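You operate a simulated robot arm through the tools that you are given. There is no shell and no other tool. Be economical: measure what you need, move in short steps, check, and stop when the job is done.

Carry out the task below with a simulated robot arm. There is one attempt and no reset: what you move stays moved.

TASK
Put one of the sleeve cartons from the top of the white table on the checklist. Then take the glue bottle labelled "Flex" from the top of the white table and leave it on the lower shelf of the wooden table. Then take the shoe on the top of the white table and put it away on the middle shelf of the shoe rack. Then take the 42 order card from the card holder and leave it on the near end of the white counter. Then close the right grey door. Then shut the left grey door. Then take the teal roll from the top of the white counter and put it on the white job card there. Then take the felt block and put it on the wedge slip. Keep to this order. Set down upright: sleeve carton, glue bottle, felt block.

Only the result counts: the job must be done as asked and must still hold three seconds after the hand-in. Knocking over, shifting, dropping, spilling or breaking anything else fails it.

THE ROBOT
A 7-joint arm with a two-finger gripper on a trunk, on a base that drives. Base frame: it is fixed to the floor where the robot stands at the start and does not move with it; the origin is under the middle of the robot, x ahead of it, y to its left, z up. Readings come in m, degrees, newtons and seconds.
With the tool pointing down near the work surface it reaches from about 0.28 to 0.44 m from the robot's upright axis, wherever it stands. Its first joint turns from -166.0 to 166.0 degrees. Places, roughly: checklist [0.5, -0.25, 0.75]; felt block (6x4x4 cm) [-1, 0.9, 0.9]; glue bottle [0.5, 0, 0.75]; job card [-1, 1.5, 0.75]; left grey door [-0.8, 1.3, 0.4]; lower shelf of the wooden table [-1.3, 0.4, 0.3]; middle shelf of the shoe rack [0.6, -0.5, 1.2]; near end of the white counter [-1.3, 1.5, 0.9]; order card [0.25, 2, 0.5]; right grey door [-0.8, 1.8, 0.4]; roll [-1.25, 1.5, 1]; shoe [0.75, 0.75, 0.75]; sleeve carton [0.5, 0.25, 0.75]; wedge slip [-1, 0.75, 0.75]. Payload 1.71 kg.
The TCP is the grasp point between the finger pads, 0.02 m short of the fingertips. In the tool frame z runs along the fingers and y along their closing line. Largest opening 0.096 m; the body of the gripper starts 0.113 m behind the TCP.
Orientation is that of the tool frame in the base frame, as a unit quaternion [w, x, y, z]. With the fingers straight down and closing along the base's y, the tool's x points along the base's -x, its y along +y and its z along -z.

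THE INTERFACE
- The arm moves only by the tool send_rows. Its argument "plan" is a list of rows, each a list of 7 numbers: the shift along the tool's x, y, z in units of 50 mm (1.0 is 50 mm), then the turn, a rotation vector about the tool's x, y, z in units of 8 degrees (1.0 is 8 degrees), then the finger opening in mm, from 0 to 96. In form: [[dx, dy, dz, rx, ry, rz, grip], ...]. A call has 1 to 10 rows; each row shifts and turns the commanded pose from where the row before left it, along the tool's axes as they then stand. A call with a number of a shift or a turn outside -1 to 1 is refused whole. A row lasts 0.2 s, in which the tool goes at most 0.05 m and 8.6 degrees; a call with a longer step from one row to the next is refused whole, and so is a gripper value outside its range. A pose out of reach is approached as far as the arm can. The call stops where the force on the tool passes 40 N (or 10 N more than at its start, if that is more) or the arm is blocked; 0.2 s more then pass. The fingers move at their own pace (about 0.153 m/s each) and stop on an object; they squeeze with about 33 N. The grip force told is the motor's: it shows also when the fingers shut on nothing. Time passes only in rows, and 0.2 s behind the last, so rows that do not move let the fingers close. It gives the time, the measured TCP pose, the force on the tool (base axes), the opening and the grip force at its end, in the units of the frame above (readings bear some noise), with the torque about the TCP (base axes, N m) and any sound that the robot's microphone picked up, and new pictures: "views" is both (left out), scene, wrist or none.
- Cameras (640 x 400 px; columns grow to the right, rows downward): "scene" is now at [0.0295, 0.1643, 1.6754]; the picture's right is [0.12, -0.99, -0.00], its down [-0.90, -0.10, -0.41] and it looks along [0.41, 0.05, -0.91] (base axes); focal length 214 px, centre (320, 200). "wrist" rides on the gripper at [0.066, 0.014, -0.145] in the tool frame; the picture's right is [-0.21, 0.98, 0.00], its down [-0.88, -0.18, -0.45] and it looks along [-0.44, -0.09, 0.90] (tool axes); focal length 275 px, centre (320, 200). There is no depth. A picture from a camera that has moved, and an enlarged one, comes with that camera's place and axes in the base frame and with its lens.
- raise_lower(by): slides the trunk up (or, below 0, down) by that many m; the arm and the scene camera ride with it, the base frame stays. It gives what a move gives, with no picture.
- base_move(legs): drives the robot by 1 to 6 legs, each [ahead, turn to the left] in m and degrees, along the robot's own axes; the way and the turn of a leg run together, so that a leg with both is an arc; at most 1.5 m and 180 degrees a leg. The arm and the cameras ride along, it lands a little off, and it stops where it bumps. It gives what a move gives, and a new picture of the scene camera.
- aim_head(pan, tilt): turns the head with the scene camera to pan (to the left, within 155 degrees either way) and tilt (down, from -29 to 69), counted from straight ahead of the robot. It gives what a move gives, and a new picture of the scene camera.
- close_up(camera, box): a new picture of the part [left, top, right, bottom] of that camera's present view, enlarged. It takes no simulated time.
- sign_off(): hands the job in; it is judged then, once.

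Work in short steps. Places have to be worked out from the pictures, the camera data and where the tool is seen: move nearer, look again, correct. Check each grasp and each placing, and mend what went wrong. You have 207 turns and 260 pictures in all, those below and enlarged ones among them. Open the gripper and draw the arm clear of the work before you hand the job in, unless the task says otherwise; then end with one line.

The tools are called after ">>>" by a JSON object that holds its "op" and its "data". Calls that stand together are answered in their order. send_rows: Moves the arm, as the interface text tells. Its arguments: {"type":"object","properties":{"plan":{"type":"array"},"views":{"type":"string","enum":["both","scene","wrist","none"]}},"required":["plan"]} The other tools are called the same way: raise_lower (by) slides the trunk up or down; base_move (legs) drives the base; aim_head (pan, tilt) turns the head that bears the scene camera; close_up (camera, box) takes an enlarged picture of a part of a camera's view; sign_off () hands the job in.

At the start:

```text
t: 0.0
ee_pos: [0.2766, 0.23, 1.4741]
tcp_rot: [-0.001, 0.001, 1.0, 0.0]
wrist_force: [0.1, 0.8, -0.1]
wrist_torque: [-0.01, -0.02, 0.01]
opening: 0.0959
grasp_force: 0.0
trunk travel left (down, up): [-0.3, 0.086]
robot x, y, heading: [-0.0021, -0.0008, -0.0]
head pan, tilt: [7.5, 68.8]
```

scene: 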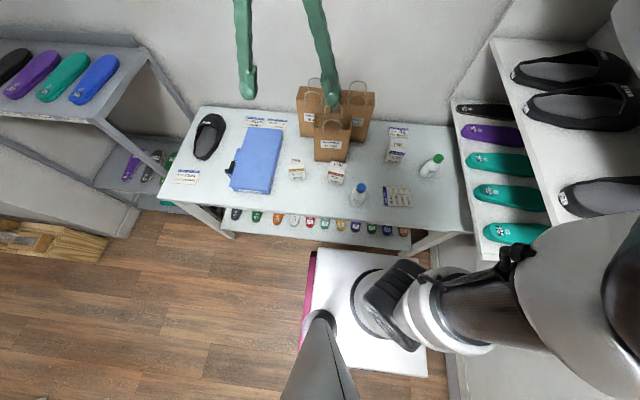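
wrist: 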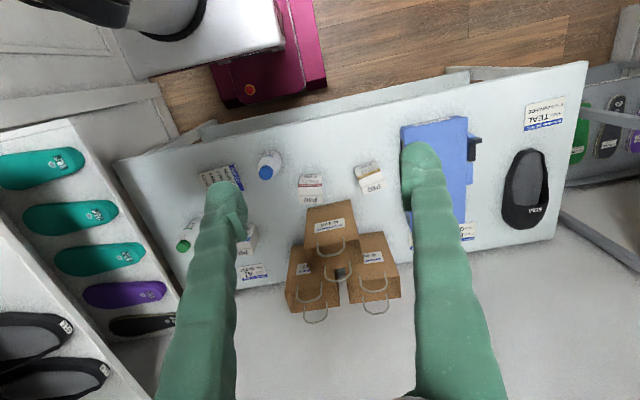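

The white table is in view with cartons, bottles, and a checklist. I enlarge it to read labels.

>>> {"op": "close_up", "data": {"camera": "scene", "box": [280, 110, 460, 222]}}

>>> {"op": "close_up", "data": {"camera": "wrist", "box": [160, 130, 400, 280]}}

```text
3.56 times, centred on (370, 166) of scene
camera zoom: at [0.0295, 0.1643, 1.6754], right [0.12, -0.99, 0.0], down [-0.9, -0.1, -0.41], along [0.41, 0.05, -0.91], focal length 763 px, centre (142, 321)
```

zoom: 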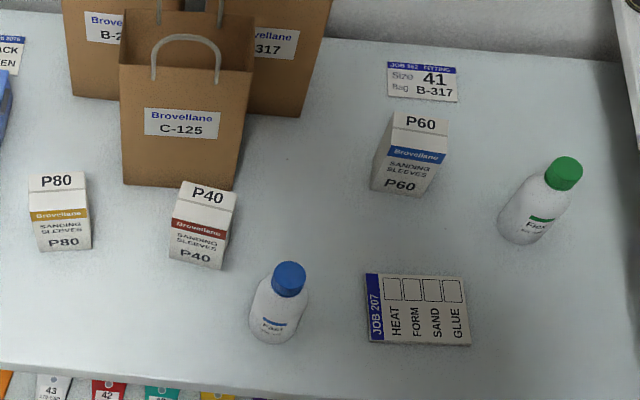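

```text
2.67 times, centred on (280, 205) of wrist
camera zoom: at [0.2126, 0.2449, 1.6201], right [0.21, 0.98, 0.0], down [0.88, -0.18, 0.44], along [0.43, -0.09, -0.9], focal length 734 px, centre (427, 187)
```

zoom: 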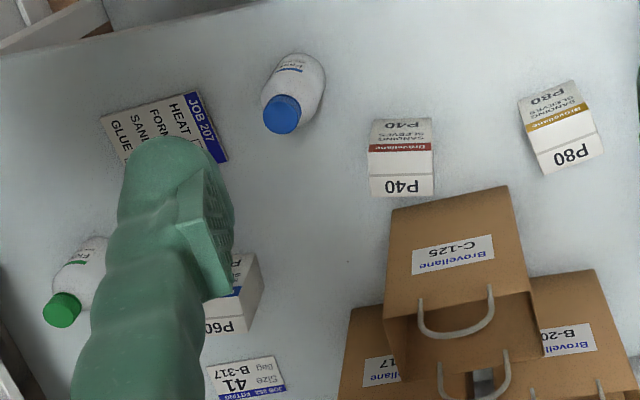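

>>> {"op": "close_up", "data": {"camera": "scene", "box": [340, 175, 380, 215]}}

>>> {"op": "close_up", "data": {"camera": "scene", "box": [415, 145, 455, 185]}}

>>> {"op": "close_up", "data": {"camera": "scene", "box": [285, 150, 355, 194]}}

```text
10.00 times, centred on (360, 195) of scene
camera zoom: at [0.0295, 0.1643, 1.6754], right [0.12, -0.99, 0.0], down [-0.9, -0.1, -0.41], along [0.41, 0.05, -0.91], focal length 2145 px, centre (-80, 250)
```

zoom: 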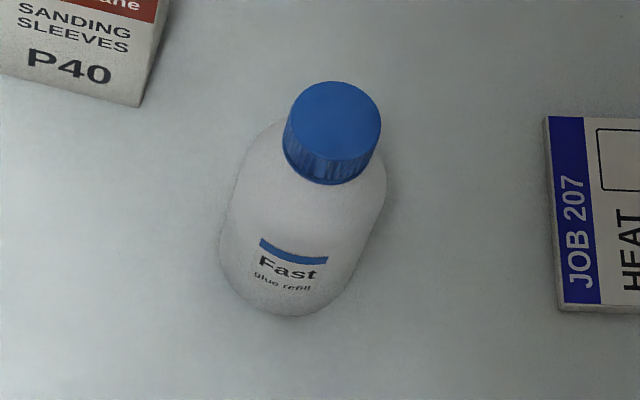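

```text
10.00 times, centred on (435, 165) of scene
camera zoom: at [0.0295, 0.1643, 1.6754], right [0.12, -0.99, 0.0], down [-0.9, -0.1, -0.41], along [0.41, 0.05, -0.91], focal length 2145 px, centre (-830, 550)
```

zoom: 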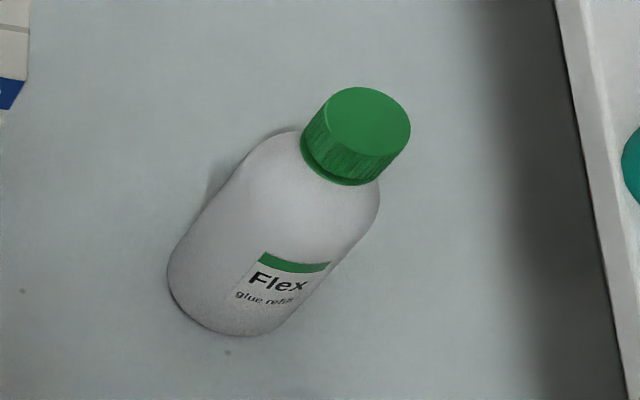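

```text
9.09 times, centred on (320, 172) of scene
camera zoom: at [0.0295, 0.1643, 1.6754], right [0.12, -0.99, 0.0], down [-0.9, -0.1, -0.41], along [0.41, 0.05, -0.91], focal length 1950 px, centre (320, 454)
```

zoom: 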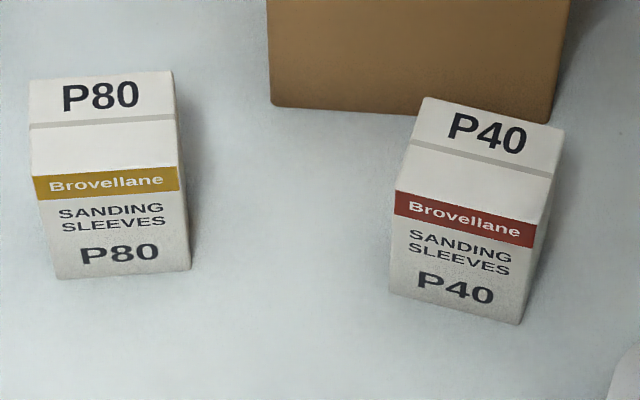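

The Flex bottle is the green-capped one (around [0.645,-0.29]); cartons P80/P40/P60 are present. Before driving I need to see how the base stands relative to the table.

>>> {"op": "close_up", "data": {"camera": "scene", "box": [150, 180, 490, 392]}}

>>> {"op": "close_up", "data": {"camera": "wrist", "box": [0, 0, 640, 200]}}

>>> {"op": "aim_head", "data": {"pan": -35, "tilt": 40}}

```text
1.88 times, centred on (320, 286) of scene
camera zoom: at [0.0295, 0.1643, 1.6754], right [0.12, -0.99, 0.0], down [-0.9, -0.1, -0.41], along [0.41, 0.05, -0.91], focal length 404 px, centre (320, 38)
```

zoom: 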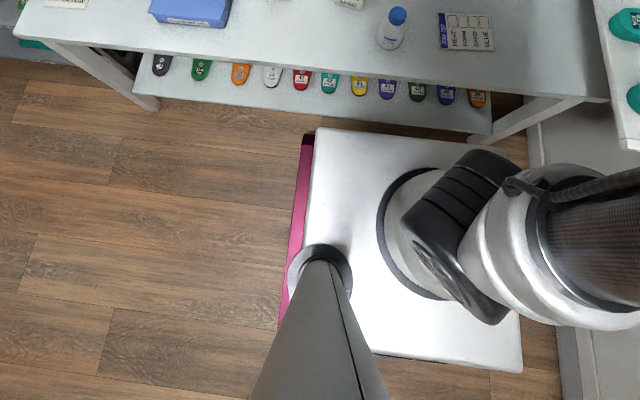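

```text
1.00 times, centred on (320, 100) of wrist (not enlarged: the box is as wide or as high as the picture)
camera zoom: at [0.2126, 0.2449, 1.6201], right [0.21, 0.98, 0.0], down [0.88, -0.18, 0.44], along [0.43, -0.09, -0.9], focal length 275 px, centre (320, 300)
```

zoom: 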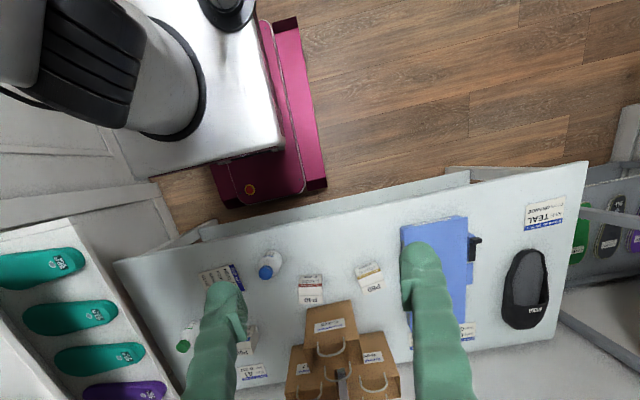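

```text
t: 1.1
ee_pos: [0.2535, 0.2313, 1.4789]
tcp_rot: [0.008, 0.0, 1.0, 0.0]
wrist_force: [-0.4, 0.5, 0.1]
wrist_torque: [0.0, 0.0, 0.02]
opening: 0.0959
grasp_force: 0.1
trunk travel left (down, up): [-0.3, 0.086]
robot x, y, heading: [0.0008, 0.0032, -0.0]
head pan, tilt: [-35.0, 40.0]
camera scene: at [0.0388, 0.1083, 1.707], right [-0.57, -0.82, 0.01], down [-0.54, 0.37, -0.76], along [0.62, -0.44, -0.65], focal length 214 px, centre (320, 200)
```

scene: 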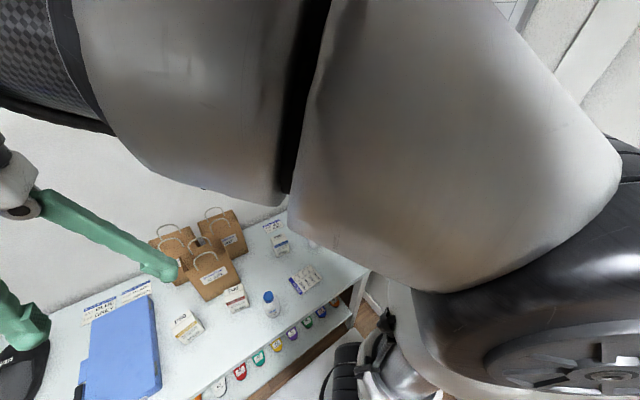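

The base is close to the table (edge x≈0.37), with its shelf below. I test the arm's real reach by moving over the P40 carton (≈[0.57,0.15]) at a safe height, and look back ahead.

>>> {"op": "aim_head", "data": {"pan": 5, "tilt": 60}}

>>> {"op": "send_rows", "data": {"plan": [[-0.64, -0.16, 0.7, 0, 0, 0, 96], [-0.64, -0.16, 0.7, 0, 0, 0, 96], [-0.64, -0.16, 0.7, 0, 0, 0, 96], [-0.64, -0.16, 0.7, 0, 0, 0, 96], [-0.64, -0.16, 0.7, 0, 0, 0, 96], [-0.64, -0.16, 0.7, 0, 0, 0, 96], [-0.64, -0.16, 0.7, 0, 0, 0, 96], [-0.64, -0.16, 0.7, 0, 0, 0, 96], [-0.64, -0.16, 0.7, 0, 0, 0, 96], [-0.64, -0.16, 0.7, 0, 0, 0, 96]]}}

```text
t: 2.2
ee_pos: [0.2544, 0.2297, 1.4771]
tcp_rot: [0.008, 0.001, 1.0, 0.0]
wrist_force: [-0.5, 0.4, 0.6]
wrist_torque: [0.0, 0.0, -0.01]
opening: 0.0959
grasp_force: 0.0
trunk travel left (down, up): [-0.3, 0.086]
robot x, y, heading: [-0.0004, -0.0025, 0.1]
head pan, tilt: [5.0, 60.0]
camera scene: at [0.0353, 0.1629, 1.6804], right [0.09, -1.0, 0.0], down [-0.87, -0.07, -0.49], along [0.48, 0.04, -0.87], focal length 214 px, centre (320, 200)
```

scene: 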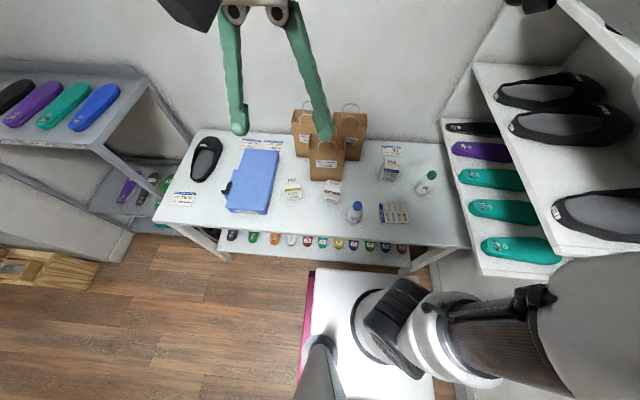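

```text
t: 4.4
ee_pos: [0.5811, 0.1513, 1.1327]
tcp_rot: [0.006, 0.0, 1.0, 0.0]
wrist_force: [0.0, -0.6, 0.3]
wrist_torque: [0.0, 0.03, -0.01]
opening: 0.0961
grasp_force: 0.0
trunk travel left (down, up): [-0.3, 0.086]
robot x, y, heading: [-0.0003, -0.0002, 0.1]
head pan, tilt: [5.0, 60.0]
camera scene: at [0.0375, 0.163, 1.6803], right [0.09, -1.0, 0.0], down [-0.87, -0.08, -0.48], along [0.48, 0.04, -0.88], focal length 214 px, centre (320, 200)
camera wrist: at [0.5152, 0.165, 1.2783], right [0.21, 0.98, 0.0], down [0.87, -0.18, 0.46], along [0.45, -0.09, -0.89], focal length 275 px, centre (320, 200)
```

scene: 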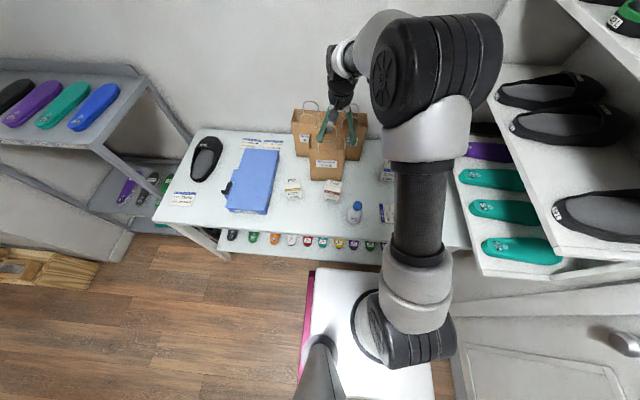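
wrist: 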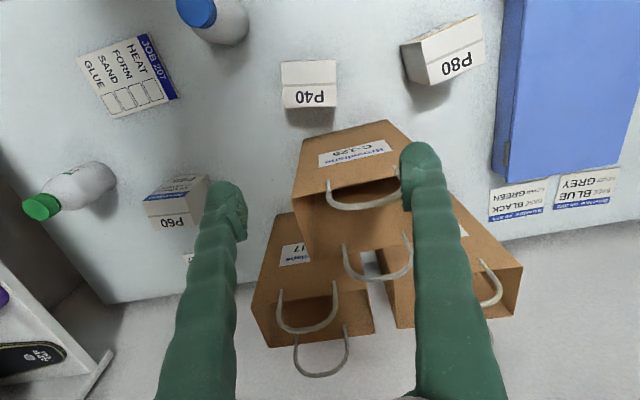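

The arm reaches here. I take enlarged views from both cameras for triangulating the P40 carton and the table height.

>>> {"op": "close_up", "data": {"camera": "scene", "box": [280, 150, 400, 225]}}

>>> {"op": "close_up", "data": {"camera": "wrist", "box": [60, 0, 380, 200]}}

```text
5.33 times, centred on (340, 188) of scene
camera zoom: at [0.0375, 0.163, 1.6803], right [0.09, -1.0, 0.0], down [-0.87, -0.08, -0.48], along [0.48, 0.04, -0.88], focal length 1144 px, centre (213, 267)
```

zoom: 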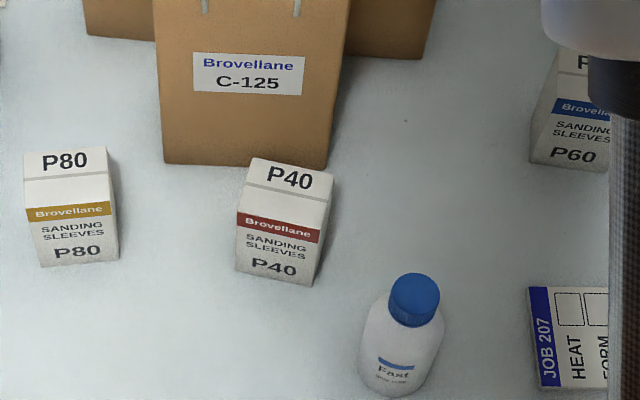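

```text
2.00 times, centred on (220, 100) of wrist
camera zoom: at [0.5152, 0.165, 1.2783], right [0.21, 0.98, 0.0], down [0.87, -0.18, 0.46], along [0.45, -0.09, -0.89], focal length 551 px, centre (520, 400)
```

zoom: 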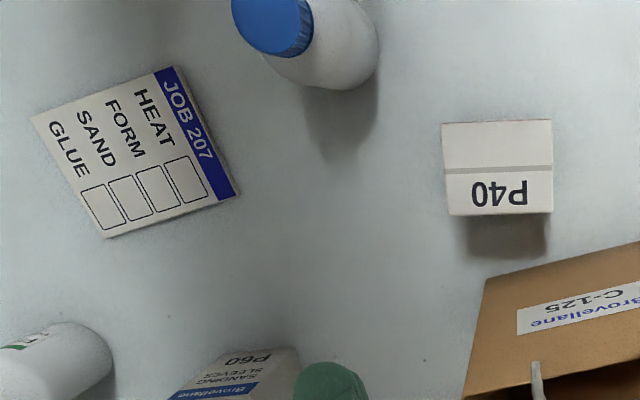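

Triangulation gives table top z≈0.79, P40 top centre ≈[0.544,0.146,0.885], 69 mm wide, yaw ≈-7°; checklist centre ≈[0.482,-0.14]. I move above the carton with matching yaw.

>>> {"op": "send_rows", "data": {"plan": [[0.19, -0.02, 0.92, 0, 0, 0.23, 96], [0.19, -0.02, 0.92, 0, 0, 0.23, 96], [0.19, -0.02, 0.92, 0, 0, 0.23, 96], [0.19, -0.02, 0.92, 0, 0, 0.23, 96], [0, 0, 0, 0, 0, 0, 96]]}}

```text
t: 5.6
ee_pos: [0.5424, 0.1483, 0.9478]
tcp_rot: [0.007, 0.065, 0.998, 0.0]
wrist_force: [0.3, 0.0, -0.4]
wrist_torque: [-0.02, 0.0, 0.0]
opening: 0.0959
grasp_force: 0.0
trunk travel left (down, up): [-0.3, 0.086]
robot x, y, heading: [-0.0011, 0.0051, 0.2]
head pan, tilt: [5.0, 60.0]
camera scene: at [0.0354, 0.1629, 1.6804], right [0.09, -1.0, 0.0], down [-0.87, -0.08, -0.49], along [0.48, 0.04, -0.87], focal length 214 px, centre (320, 200)
camera wrist: at [0.4778, 0.1696, 1.0924], right [0.33, 0.94, 0.0], down [0.84, -0.3, 0.46], along [0.43, -0.15, -0.89], focal length 275 px, centre (320, 200)
```

scene: 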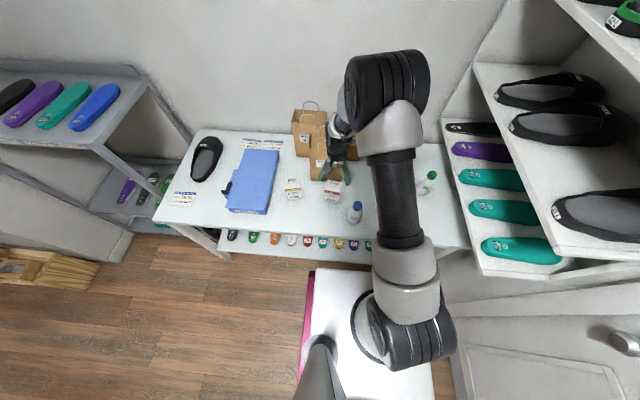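
wrist: 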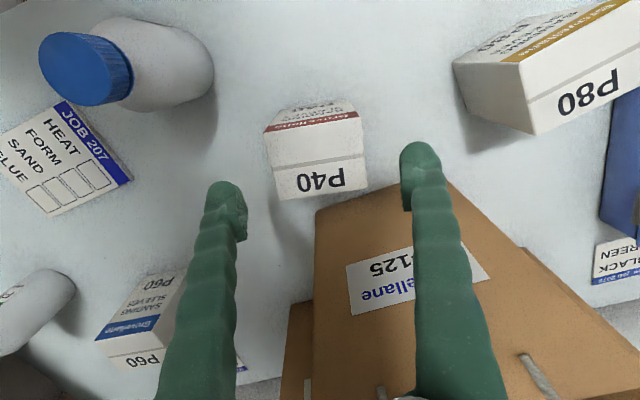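

The carton is centred at ≈[0.547,0.145] with a little more yaw. I lower straight down around it and close.

>>> {"op": "send_rows", "data": {"plan": [[-0.08, -0.07, 0.3, 0, 0, 0.35, 96], [0, 0, 0.6, 0, 0, 0, 96], [0, 0, 0.6, 0, 0, 0, 96], [0, 0, 0.55, 0, 0, 0, 96], [0, 0, 0, 0, 0, 0, 96]], "views": "wrist"}}

```text
t: 6.8
ee_pos: [0.5472, 0.1444, 0.8459]
tcp_rot: [0.007, 0.088, 0.996, 0.001]
wrist_force: [-0.3, -0.9, 0.5]
wrist_torque: [0.02, -0.01, -0.03]
opening: 0.0958
grasp_force: 0.0
trunk travel left (down, up): [-0.3, 0.086]
robot x, y, heading: [-0.0011, 0.0002, 0.3]
head pan, tilt: [5.0, 60.0]
camera wrist: at [0.4845, 0.169, 0.9916], right [0.38, 0.93, 0.0], down [0.82, -0.34, 0.46], along [0.42, -0.17, -0.89], focal length 275 px, centre (320, 200)
```

wrist: 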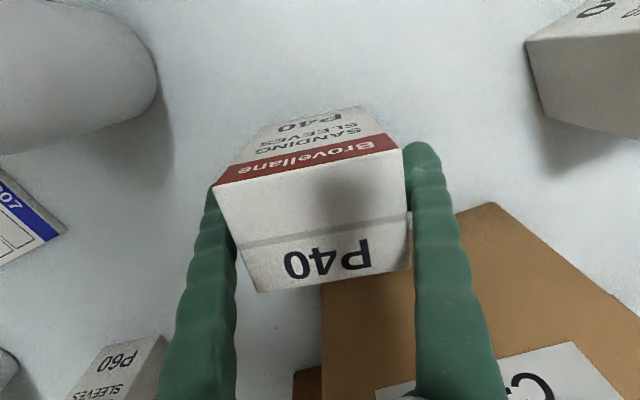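

Carton lies between the fingers. Close and lift 12 cm.

>>> {"op": "send_rows", "data": {"plan": [[0, 0.05, 0, 0, 0, 0, 60], [0, 0, 0, 0, 0, 0, 50], [0, 0, 0, 0, 0, 0, 50], [0, 0, -0.6, 0, 0, 0, 50], [0, 0, -0.9, 0, 0, 0, 50], [0, 0, -0.9, 0, 0, 0, 50], [0, 0, 0, 0, 0, 0, 50]], "views": "wrist"}}

```text
t: 8.4
ee_pos: [0.5471, 0.1455, 0.9673]
tcp_rot: [0.006, 0.087, 0.996, 0.0]
wrist_force: [0.9, 0.4, -1.0]
wrist_torque: [0.01, 0.03, -0.01]
opening: 0.0499
grasp_force: 0.0
trunk travel left (down, up): [-0.3, 0.086]
robot x, y, heading: [-0.0011, -0.0006, 0.0]
head pan, tilt: [5.0, 60.0]
camera wrist: at [0.4847, 0.1706, 1.1128], right [0.38, 0.93, 0.0], down [0.82, -0.34, 0.46], along [0.42, -0.17, -0.89], focal length 275 px, centre (320, 200)
```

wrist: 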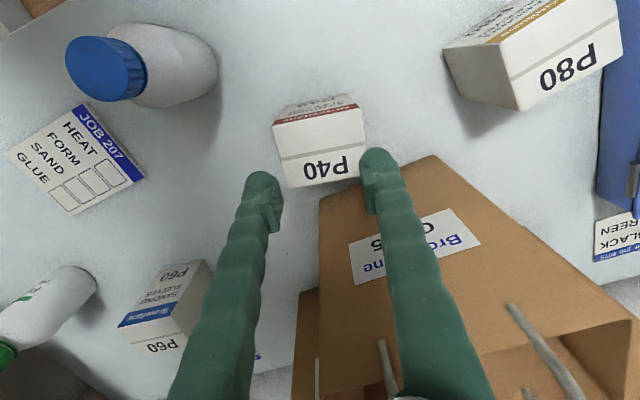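

The carton stayed behind (fingers at 50 mm). I'll reopen, go down again and close fully, checking the opening before lifting.

>>> {"op": "send_rows", "data": {"plan": [[0, 0, 0, 0, 0, 0, 96], [0, 0, 0.2, 0, 0, 0, 96], [0, 0, 0.8, 0, 0, 0, 96], [0, 0, 0.8, 0, 0, 0, 96], [0, 0, 0.7, 0, 0, 0, 96], [0, 0, 0, 0, 0, 0, 96], [0, 0, 0, 0, 0, 0, 0], [0, 0, 0, 0, 0, 0, 0], [0, 0, 0, 0, 0, 0, 0]], "views": "wrist"}}

```text
t: 10.4
ee_pos: [0.5485, 0.1437, 0.841]
tcp_rot: [0.007, 0.089, 0.996, 0.001]
wrist_force: [-1.5, -0.4, 7.3]
wrist_torque: [-0.01, 0.03, 0.02]
opening: 0.0839
grasp_force: 33.0
trunk travel left (down, up): [-0.3, 0.086]
robot x, y, heading: [0.0, 0.0016, 0.2]
head pan, tilt: [5.0, 60.0]
camera wrist: at [0.486, 0.1689, 0.9867], right [0.38, 0.93, 0.01], down [0.82, -0.34, 0.46], along [0.43, -0.17, -0.89], focal length 275 px, centre (320, 200)
```

wrist: 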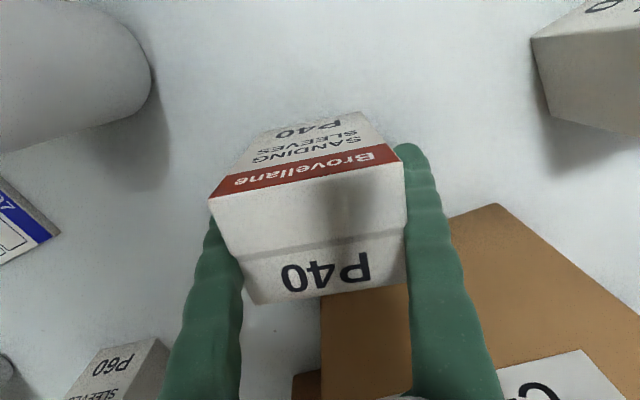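

Gripped at 84 mm with 33 N. Lift gently and check.

>>> {"op": "send_rows", "data": {"plan": [[0, 0, -0.3, 0, 0, 0, 0], [0, 0, -0.4, 0, 0, 0, 0], [0, 0, -0.4, 0, 0, 0, 0], [0, 0, 0, 0, 0, 0, 0]], "views": "wrist"}}

```text
t: 11.4
ee_pos: [0.5485, 0.1451, 0.8978]
tcp_rot: [0.006, 0.089, 0.996, -0.001]
wrist_force: [0.1, 0.0, -2.2]
wrist_torque: [0.0, 0.01, 0.0]
opening: 0.0822
grasp_force: 32.2
trunk travel left (down, up): [-0.3, 0.086]
robot x, y, heading: [0.0001, 0.0033, -0.2]
head pan, tilt: [5.0, 60.0]
camera wrist: at [0.4861, 0.1706, 1.0419], right [0.38, 0.93, 0.0], down [0.82, -0.34, 0.46], along [0.42, -0.17, -0.89], focal length 275 px, centre (320, 200)
```

wrist: 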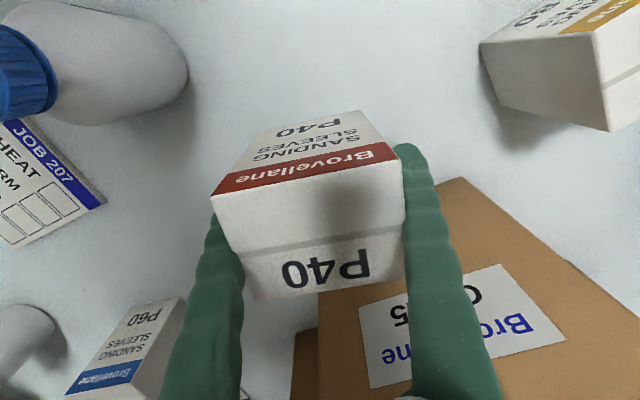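

The carton is held. Lift to z≈1.02 and carry it over toward the checklist at [0.482,-0.14].

>>> {"op": "send_rows", "data": {"plan": [[0, 0, -0.8, 0, 0, 0, 0], [0, 0, -0.8, 0, 0, 0, 0], [0, 0, -0.8, 0, 0, 0, 0], [0.05, -0.8, 0, 0, 0, 0, 0], [0.05, -0.95, 0, 0, 0, 0, 0], [0.05, -0.95, 0, 0, 0, 0, 0], [0.05, -0.95, 0, 0, 0, 0, 0], [0.05, -0.95, 0, 0, 0, 0, 0], [0.05, -0.95, 0, 0, 0, 0, 0], [0, -0.29, 0, 0, 0, 0, 0]]}}

```text
t: 13.6
ee_pos: [0.4799, -0.1403, 1.0153]
tcp_rot: [0.007, 0.089, 0.996, 0.0]
wrist_force: [-0.8, 0.6, -1.8]
wrist_torque: [0.0, 0.0, 0.01]
opening: 0.081
grasp_force: 32.6
trunk travel left (down, up): [-0.3, 0.086]
robot x, y, heading: [-0.0018, -0.0001, -0.3]
head pan, tilt: [5.0, 60.0]
camera scene: at [0.0357, 0.163, 1.6804], right [0.09, -1.0, 0.0], down [-0.87, -0.08, -0.49], along [0.48, 0.04, -0.87], focal length 214 px, centre (320, 200)
camera wrist: at [0.4182, -0.1149, 1.1605], right [0.38, 0.93, 0.0], down [0.82, -0.34, 0.46], along [0.42, -0.17, -0.89], focal length 275 px, centre (320, 200)
```

scene: 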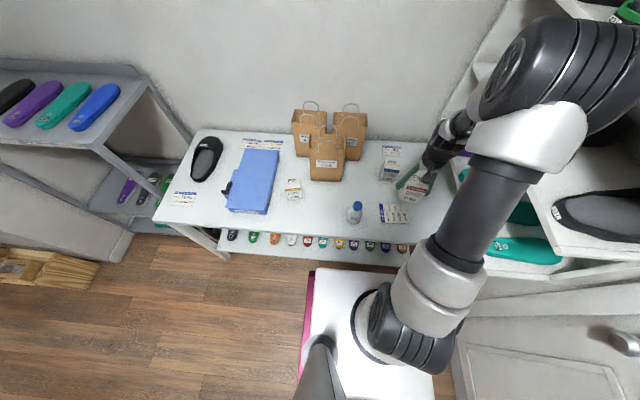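
wrist: 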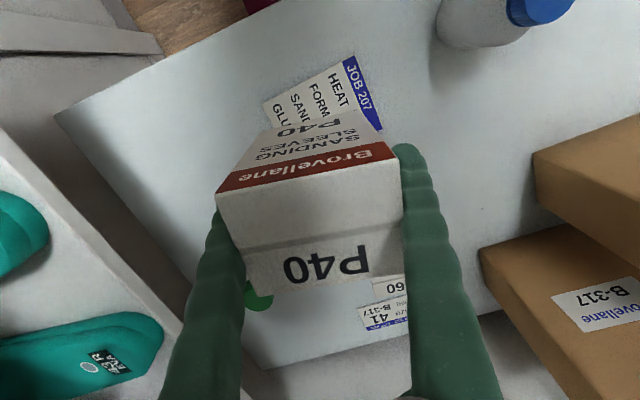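

The checklist is x 0.43–0.527, y −0.20–−0.073, so the TCP is centred. Lower to just above it.

>>> {"op": "send_rows", "data": {"plan": [[0, 0, 0.8, 0, 0, 0, 0], [0, 0, 0.8, 0, 0, 0, 0], [0, 0, 0.8, 0, 0, 0, 0], [0, 0.05, 0.7, 0, 0, 0, 0], [0, 0, 0, 0, 0, 0, 0]], "views": "wrist"}}

>>> {"op": "send_rows", "data": {"plan": [[0, 0, 0.1, 0, 0, 0, 0], [0, 0, 0.1, 0, 0, 0, 0], [0, 0, 0.05, 0, 0, 0, 0], [0, 0, 0, 0, 0, 0, 0]], "views": "none"}}

```text
t: 14.8
ee_pos: [0.4817, -0.1365, 0.8618]
tcp_rot: [0.007, 0.088, 0.996, 0.0]
wrist_force: [-0.8, -0.8, -1.4]
wrist_torque: [0.03, -0.04, 0.0]
opening: 0.0809
grasp_force: 33.0
trunk travel left (down, up): [-0.3, 0.086]
robot x, y, heading: [0.001, -0.0014, -0.0]
head pan, tilt: [5.0, 60.0]
camera wrist: at [0.4196, -0.1112, 1.0053], right [0.38, 0.93, 0.0], down [0.82, -0.34, 0.46], along [0.42, -0.17, -0.89], focal length 275 px, centre (320, 200)
```

wrist: 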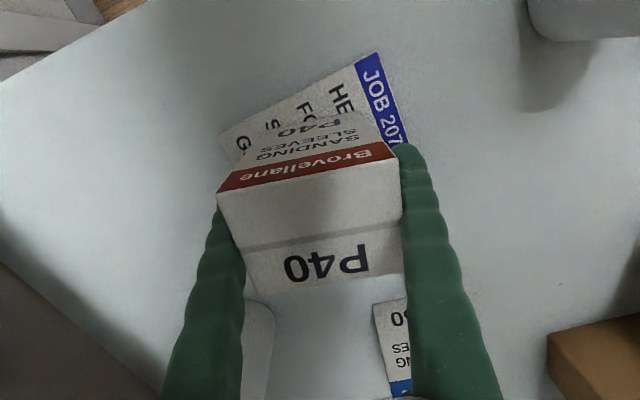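

```text
t: 15.4
ee_pos: [0.4713, -0.1374, 0.8614]
tcp_rot: [0.017, 0.089, 0.996, 0.0]
wrist_force: [-0.4, -0.5, -2.4]
wrist_torque: [0.03, -0.02, -0.02]
opening: 0.0811
grasp_force: 33.5
trunk travel left (down, up): [-0.3, 0.086]
robot x, y, heading: [-0.0004, -0.0021, -0.1]
head pan, tilt: [5.0, 60.0]
stopped in row 3: the force on the tool passed its limit at 48 N (the readings are from after the stop); the commanded pose is now the measured one
```

Contact occurred at about z 0.85. Look at the state.

>>> {"op": "send_rows", "data": {"plan": [[0, 0, 0, 0, 0, 0, 0]]}}

>>> {"op": "close_up", "data": {"camera": "scene", "box": [350, 150, 470, 225]}}

```text
t: 15.8
ee_pos: [0.4718, -0.1372, 0.8606]
tcp_rot: [0.018, 0.09, 0.996, 0.0]
wrist_force: [0.1, 0.2, -1.5]
wrist_torque: [-0.01, 0.02, 0.0]
opening: 0.0804
grasp_force: 32.5
trunk travel left (down, up): [-0.3, 0.086]
robot x, y, heading: [0.0002, 0.0016, 0.1]
head pan, tilt: [5.0, 60.0]
camera scene: at [0.0357, 0.1624, 1.6804], right [0.09, -1.0, 0.0], down [-0.87, -0.08, -0.49], along [0.48, 0.04, -0.87], focal length 214 px, centre (320, 200)
camera wrist: at [0.4062, -0.1116, 1.0044], right [0.38, 0.93, 0.01], down [0.81, -0.34, 0.47], along [0.44, -0.17, -0.88], focal length 275 px, centre (320, 200)
```

scene: 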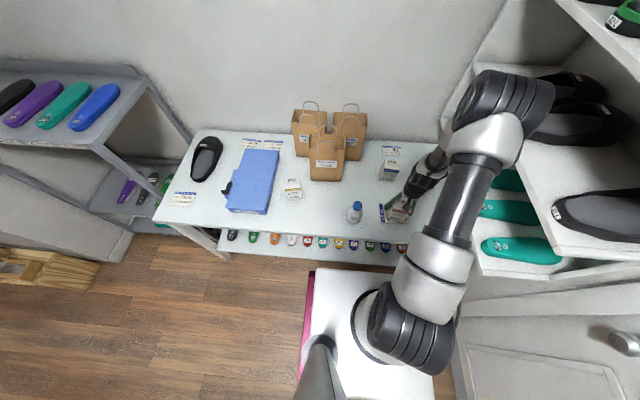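
wrist: 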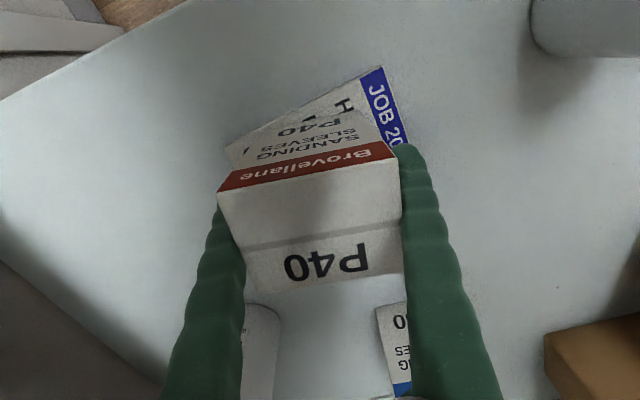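

```text
5.33 times, centred on (410, 188) of scene
camera zoom: at [0.0357, 0.1624, 1.6804], right [0.09, -1.0, 0.0], down [-0.87, -0.08, -0.49], along [0.48, 0.04, -0.87], focal length 1144 px, centre (-160, 267)
```

zoom: 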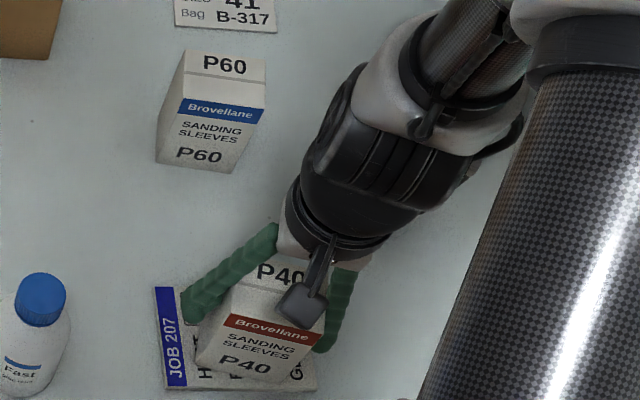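

The carton hangs just over the list; tool was tilted ~2° by the contact. Correct tilt and x, then lower in tiny steps.

>>> {"op": "send_rows", "data": {"plan": [[-0.2, 0, 0, 0, 0.24, 0, 0], [0, 0, 0.06, 0, 0, 0, 0], [0, 0, 0.04, 0, 0, 0, 0], [0, 0, 0, 0, 0, 0, 0]], "views": "none"}}

>>> {"op": "send_rows", "data": {"plan": [[0, 0, 0.04, 0, 0, 0, 0], [0, 0, 0, 0, 0, 0, 0]], "views": "none"}}

```text
t: 16.8
ee_pos: [0.4811, -0.1389, 0.857]
tcp_rot: [0.002, 0.089, 0.996, 0.002]
wrist_force: [-2.1, 2.7, 17.3]
wrist_torque: [-0.15, -0.24, 0.07]
opening: 0.0808
grasp_force: 32.8
trunk travel left (down, up): [-0.3, 0.086]
robot x, y, heading: [-0.0034, -0.0001, -0.1]
head pan, tilt: [5.0, 60.0]
```

```text
t: 17.4
ee_pos: [0.4806, -0.1378, 0.8568]
tcp_rot: [0.003, 0.089, 0.996, 0.002]
wrist_force: [-5.9, 2.5, 40.0]
wrist_torque: [-0.09, -0.05, -0.02]
opening: 0.0808
grasp_force: 33.0
trunk travel left (down, up): [-0.3, 0.086]
robot x, y, heading: [0.0017, -0.0002, 0.0]
head pan, tilt: [5.0, 60.0]
```

Firmly resting on the list. Ease off slightly and release, then lift straight up.

>>> {"op": "send_rows", "data": {"plan": [[0, 0, -0.06, 0, 0, 0, 0], [0, 0, 0, 0, 0, 0, 96], [0, 0, 0, 0, 0, 0, 96], [0, 0, -0.3, 0, 0, 0, 96], [0, 0, -0.7, 0, 0, 0, 96], [0, 0, -0.9, 0, 0, 0, 96], [0, 0, -0.9, 0, 0, 0, 96], [0, 0, 0, 0, 0, 0, 96]]}}

>>> {"op": "close_up", "data": {"camera": "wrist", "box": [160, 0, 480, 200]}}

```text
t: 19.2
ee_pos: [0.4824, -0.1398, 0.9975]
tcp_rot: [0.001, 0.089, 0.996, 0.003]
wrist_force: [0.2, 0.3, -0.6]
wrist_torque: [0.01, 0.0, -0.02]
opening: 0.0959
grasp_force: 0.0
trunk travel left (down, up): [-0.3, 0.086]
robot x, y, heading: [-0.0011, -0.0, 0.1]
head pan, tilt: [5.0, 60.0]
camera scene: at [0.0361, 0.1628, 1.6803], right [0.09, -1.0, 0.0], down [-0.87, -0.08, -0.49], along [0.48, 0.04, -0.87], focal length 214 px, centre (320, 200)
camera wrist: at [0.4206, -0.1156, 1.1434], right [0.38, 0.93, 0.0], down [0.83, -0.34, 0.44], along [0.41, -0.16, -0.9], focal length 275 px, centre (320, 200)
```

scene: 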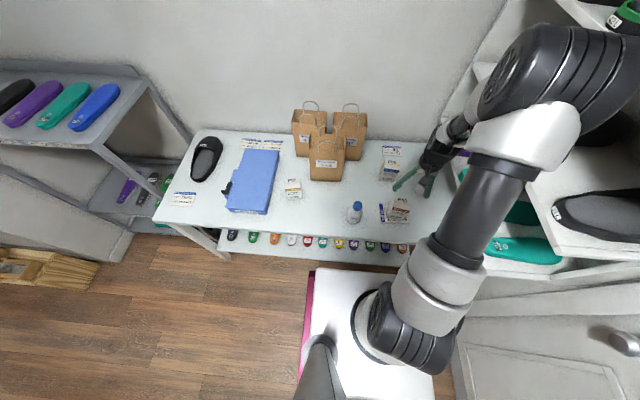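
wrist: 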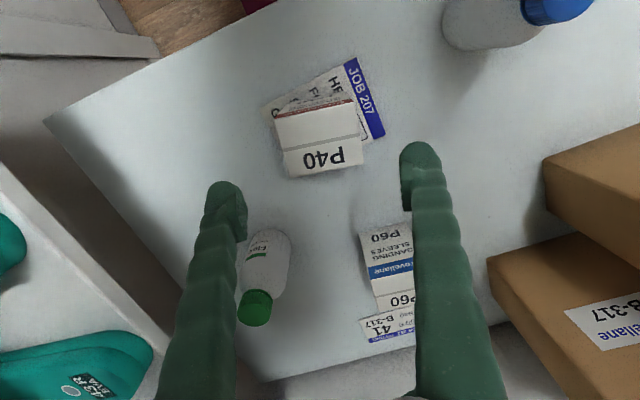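

```text
2.00 times, centred on (320, 100) of wrist
camera zoom: at [0.4206, -0.1156, 1.1434], right [0.38, 0.93, 0.0], down [0.83, -0.34, 0.44], along [0.41, -0.16, -0.9], focal length 551 px, centre (320, 400)
```

zoom: 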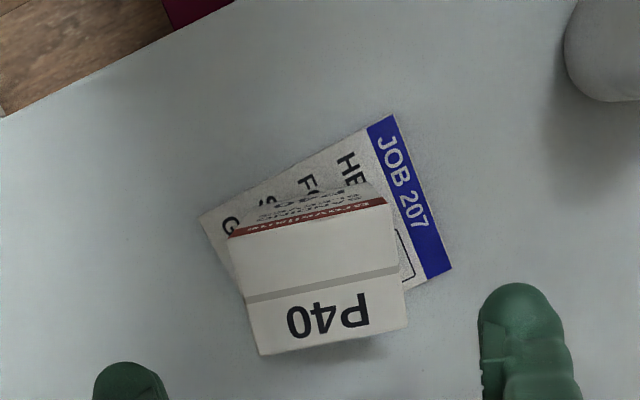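

Carton is fully on the checklist. Before grasping the Flex bottle I look at the wooden table's lower shelf and the counter region behind, to decide the grasp direction.

>>> {"op": "aim_head", "data": {"pan": 152, "tilt": 35}}

>>> {"op": "aim_head", "data": {"pan": 105, "tilt": 30}}

```text
t: 21.5
ee_pos: [0.4805, -0.14, 0.9974]
tcp_rot: [0.0, 0.089, 0.996, 0.002]
wrist_force: [0.7, -0.5, -0.8]
wrist_torque: [-0.02, 0.03, -0.01]
opening: 0.096
grasp_force: 0.1
trunk travel left (down, up): [-0.3, 0.086]
robot x, y, heading: [-0.0027, 0.0003, -0.0]
head pan, tilt: [152.0, 35.0]
camera scene: at [-0.1081, 0.1985, 1.7171], right [0.47, 0.88, -0.01], down [0.49, -0.27, -0.83], along [-0.73, 0.38, -0.56], focal length 214 px, centre (320, 200)
```

scene: 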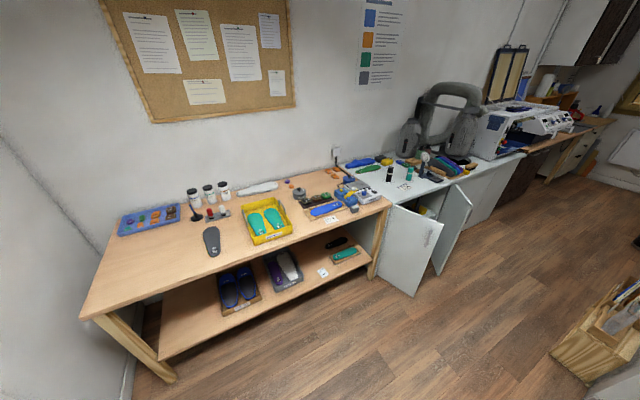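

```text
t: 22.7
ee_pos: [0.4808, -0.1398, 0.998]
tcp_rot: [0.0, 0.088, 0.996, 0.002]
wrist_force: [0.3, -0.4, 1.2]
wrist_torque: [0.0, 0.04, 0.01]
opening: 0.0961
grasp_force: 0.0
trunk travel left (down, up): [-0.3, 0.086]
robot x, y, heading: [-0.0001, -0.0003, 0.2]
head pan, tilt: [105.0, 30.0]
camera scene: at [-0.0538, 0.2445, 1.724], right [0.97, 0.26, -0.02], down [0.12, -0.48, -0.87], along [-0.23, 0.84, -0.5], focal length 214 px, centre (320, 200)
```

scene: 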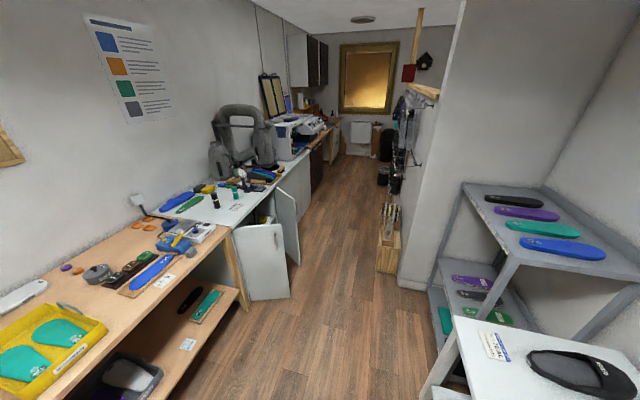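

The wooden table's lower shelf (z≈0.4, front edge x≈-0.91) has plenty of headroom, so a 45° forward-tilted grasp of the bottle is suitable. I set yaw 0, tilt 45° forward and stand off before the Flex bottle at ≈[0.622,-0.276].

>>> {"op": "aim_head", "data": {"pan": -5, "tilt": 58}}

>>> {"op": "send_rows", "data": {"plan": [[-0.4, 0, -0.5, 0, 0, -0.64, 96], [-0.4, 0, -0.5, 0, 0, -0.64, 96], [0, -0.9, 0, 0, -1, 0, 96], [0, -0.9, 0, 0, -1, 0, 96], [0, -0.9, 0, 0, -1, 0, 96], [0, 0, 0, 0, -1, 0, 96], [0, 0, 0, 0, -1, 0, 96], [0, 0, 0, 0, -0.62, 0, 96], [0, 0, 0, 0, 0, 0, 96]]}}

```text
t: 24.5
ee_pos: [0.4807, -0.1394, 0.9977]
tcp_rot: [0.001, 0.089, 0.996, 0.002]
wrist_force: [0.0, -0.3, 0.0]
wrist_torque: [0.02, -0.01, -0.03]
opening: 0.096
grasp_force: 0.0
trunk travel left (down, up): [-0.3, 0.086]
robot x, y, heading: [-0.0007, 0.0009, 0.1]
head pan, tilt: [-5.0, 58.0]
camera scene: at [0.0378, 0.1512, 1.6827], right [-0.09, -1.0, 0.0], down [-0.85, 0.07, -0.52], along [0.51, -0.05, -0.86], focal length 214 px, centre (320, 200)
```

scene: 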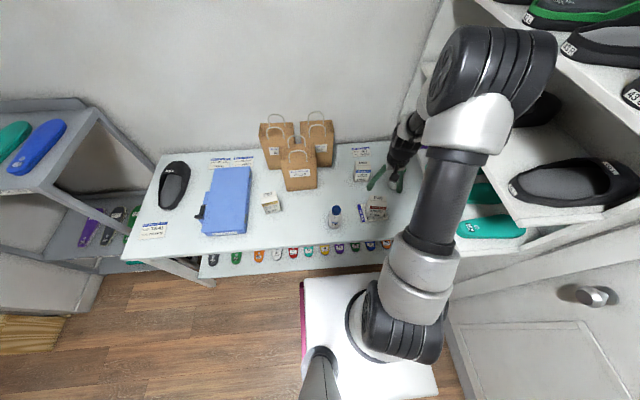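

```text
t: 26.5
ee_pos: [0.5201, -0.2791, 1.0469]
tcp_rot: [0.385, 0.001, 0.923, 0.0]
wrist_force: [-0.4, 0.5, -0.7]
wrist_torque: [-0.05, -0.02, 0.0]
opening: 0.096
grasp_force: 0.1
trunk travel left (down, up): [-0.3, 0.086]
robot x, y, heading: [-0.0007, -0.0021, -0.1]
head pan, tilt: [-5.0, 58.0]
camera scene: at [0.0376, 0.1513, 1.6827], right [-0.09, -1.0, 0.0], down [-0.85, 0.07, -0.52], along [0.51, -0.05, -0.86], focal length 214 px, centre (320, 200)
camera wrist: at [0.3733, -0.2655, 1.1033], right [0.14, 0.98, 0.15], down [0.3, -0.19, 0.93], along [0.94, -0.09, -0.32], focal length 275 px, centre (320, 200)
```

scene: 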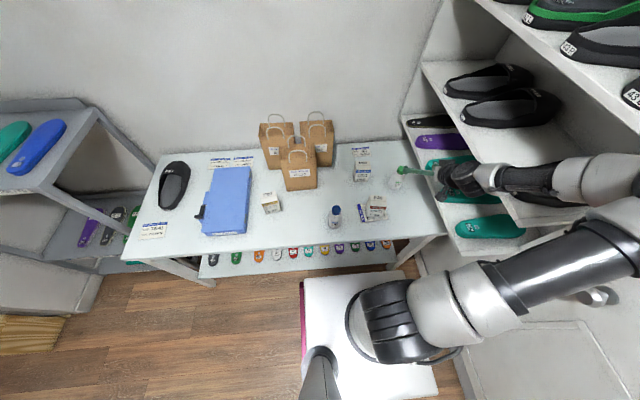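
wrist: 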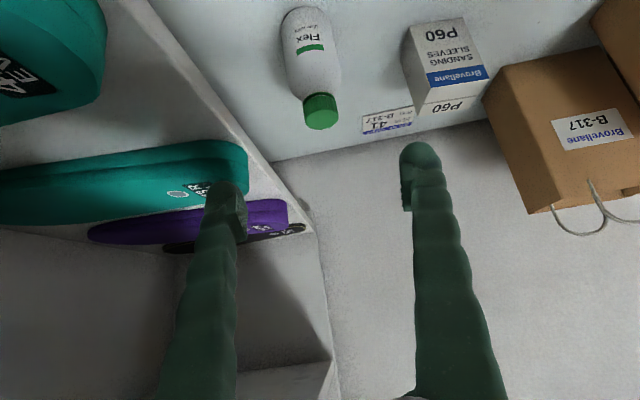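

Bottle axis judged ≈[0.63,-0.273]. I go down to the approach line and half-way along it, then look.

>>> {"op": "send_rows", "data": {"plan": [[0.66, 0.06, 0.4, 0, 0, 0, 96], [0.66, 0.06, 0.4, 0, 0, 0, 96], [0, 0, 0.8, 0, 0, 0, 96], [0, 0, 0.8, 0, 0, 0, 96], [0, 0, 0, 0, 0, 0, 96]]}}

```text
t: 27.1
ee_pos: [0.4884, -0.2755, 0.9964]
tcp_rot: [0.396, -0.003, 0.918, -0.003]
wrist_force: [-0.7, 0.0, -0.5]
wrist_torque: [0.01, 0.0, 0.01]
opening: 0.0961
grasp_force: 0.0
trunk travel left (down, up): [-0.3, 0.086]
robot x, y, heading: [-0.0004, -0.0017, -0.1]
head pan, tilt: [-5.0, 58.0]
stopped in row 2: the force on the tool passed its limit at 89 N (the readings are from after the stop); the commanded pose is now the measured one
camera scene: at [0.0343, 0.1502, 1.6828], right [-0.09, -1.0, 0.0], down [-0.85, 0.07, -0.52], along [0.52, -0.05, -0.86], focal length 214 px, centre (320, 200)
camera wrist: at [0.3406, -0.2625, 1.0484], right [0.14, 0.98, 0.14], down [0.28, -0.18, 0.94], along [0.95, -0.09, -0.3], focal length 275 px, centre (320, 200)
```

scene: 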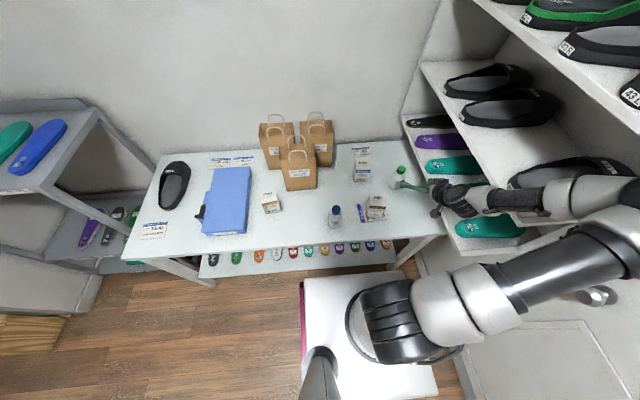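
wrist: 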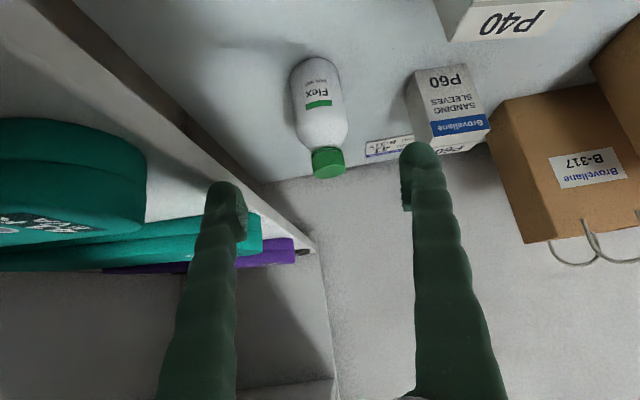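

Something on the arm (likely the swung-out forearm) touched the rack. I back off along the way I came, then look closely.

>>> {"op": "send_rows", "data": {"plan": [[-0.6, 0, -0.3, 0, 0, 0, 96], [-0.66, 0, -0.3, 0, 0, 0, 96], [-0.3, 0.3, -0.3, 0, 0, 0, 96], [0, 0, 0, 0, 0, 0, 96]]}}

>>> {"op": "close_up", "data": {"camera": "scene", "box": [400, 60, 640, 260]}}

```text
t: 28.1
ee_pos: [0.5138, -0.2582, 1.0823]
tcp_rot: [0.396, -0.004, 0.918, -0.003]
wrist_force: [0.5, 0.5, -0.8]
wrist_torque: [0.02, -0.02, -0.03]
opening: 0.096
grasp_force: 0.1
trunk travel left (down, up): [-0.3, 0.086]
robot x, y, heading: [-0.0023, -0.0014, 0.1]
head pan, tilt: [-5.0, 58.0]
camera scene: at [0.0382, 0.1508, 1.6827], right [-0.09, -1.0, 0.0], down [-0.85, 0.07, -0.52], along [0.51, -0.05, -0.86], focal length 214 px, centre (320, 200)
camera wrist: at [0.3656, -0.246, 1.1349], right [0.14, 0.98, 0.14], down [0.28, -0.17, 0.94], along [0.95, -0.09, -0.3], focal length 275 px, centre (320, 200)
```

scene: 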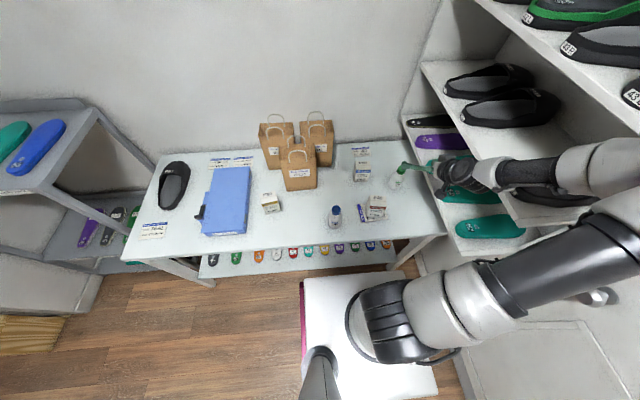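
wrist: 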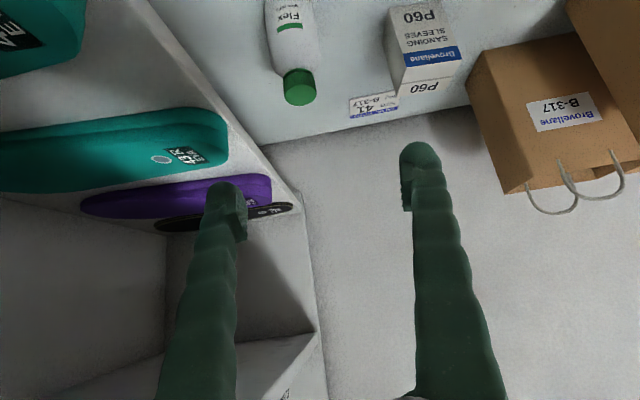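

```text
2.00 times, centred on (520, 160) of scene
camera zoom: at [0.0382, 0.1508, 1.6827], right [-0.09, -1.0, 0.0], down [-0.85, 0.07, -0.52], along [0.51, -0.05, -0.86], focal length 429 px, centre (-80, 280)
```

zoom: 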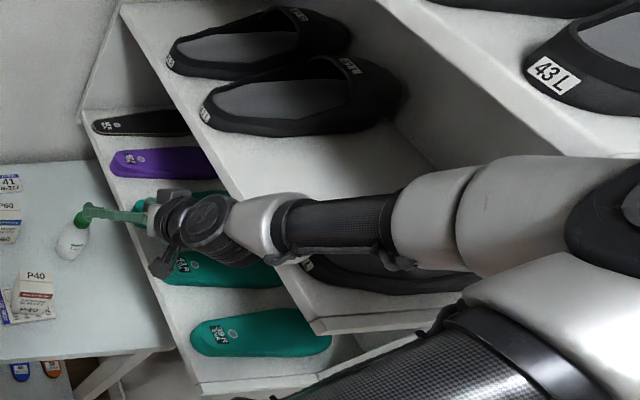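

The forearm is just over the rack's middle shelf with its shoe. I lift and bring the arm left, restoring the vertical tool, so I can inspect the rack.

>>> {"op": "send_rows", "data": {"plan": [[-0.6, 0.5, -0.55, 0, 0, 0, 96], [-0.6, 0.5, -0.55, 0, 0, 0, 96], [0, 0.9, 0, 0, 1, 0, 96], [0, 0.9, 0, 0, 1, 0, 96], [0, 0.9, 0, 0, 1, 0, 96], [0, 0, 0, 0, 1, 0, 96], [0, 0, 0, 0, 1, 0, 96], [0, 0, 0, 0, 0.7, 0, 96], [0, 0, 0, 0, 0, 0, 96]], "views": "scene"}}

>>> {"op": "aim_head", "data": {"pan": -40, "tilt": 50}}

```text
t: 30.1
ee_pos: [0.5127, -0.0743, 1.1618]
tcp_rot: [0.008, -0.003, 1.0, -0.006]
wrist_force: [0.2, 0.6, 0.6]
wrist_torque: [0.01, 0.05, -0.04]
opening: 0.0963
grasp_force: 0.0
trunk travel left (down, up): [-0.3, 0.086]
robot x, y, heading: [-0.0006, -0.0014, -0.1]
head pan, tilt: [-5.0, 58.0]
camera scene: at [0.0373, 0.1513, 1.6827], right [-0.09, -1.0, 0.0], down [-0.85, 0.07, -0.52], along [0.51, -0.05, -0.86], focal length 214 px, centre (320, 200)
```

scene: 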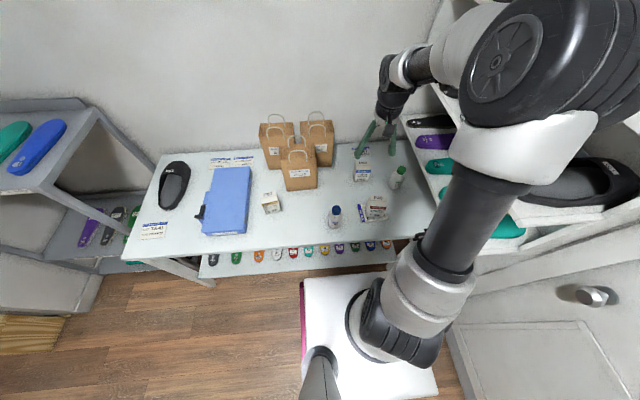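

```text
t: 31.1
ee_pos: [0.5131, -0.0744, 1.1614]
tcp_rot: [0.009, -0.002, 1.0, -0.004]
wrist_force: [0.2, 0.3, -0.7]
wrist_torque: [0.0, -0.02, 0.01]
opening: 0.0958
grasp_force: 0.1
trunk travel left (down, up): [-0.3, 0.086]
robot x, y, heading: [0.0034, -0.0006, 0.3]
head pan, tilt: [-40.0, 50.0]
camera scene: at [0.0284, 0.1078, 1.693], right [-0.64, -0.77, 0.01], down [-0.6, 0.49, -0.63], along [0.48, -0.41, -0.77], focal length 214 px, centre (320, 200)
```

scene: 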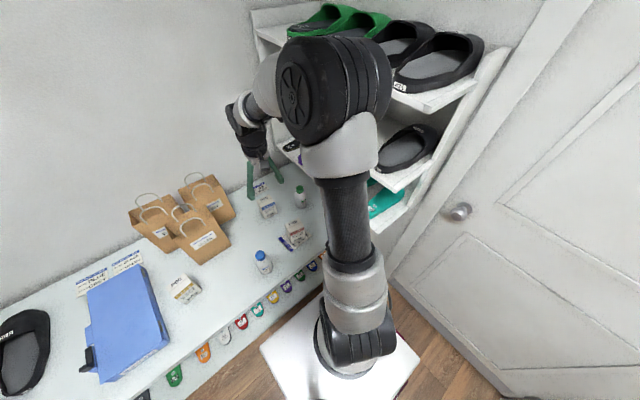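

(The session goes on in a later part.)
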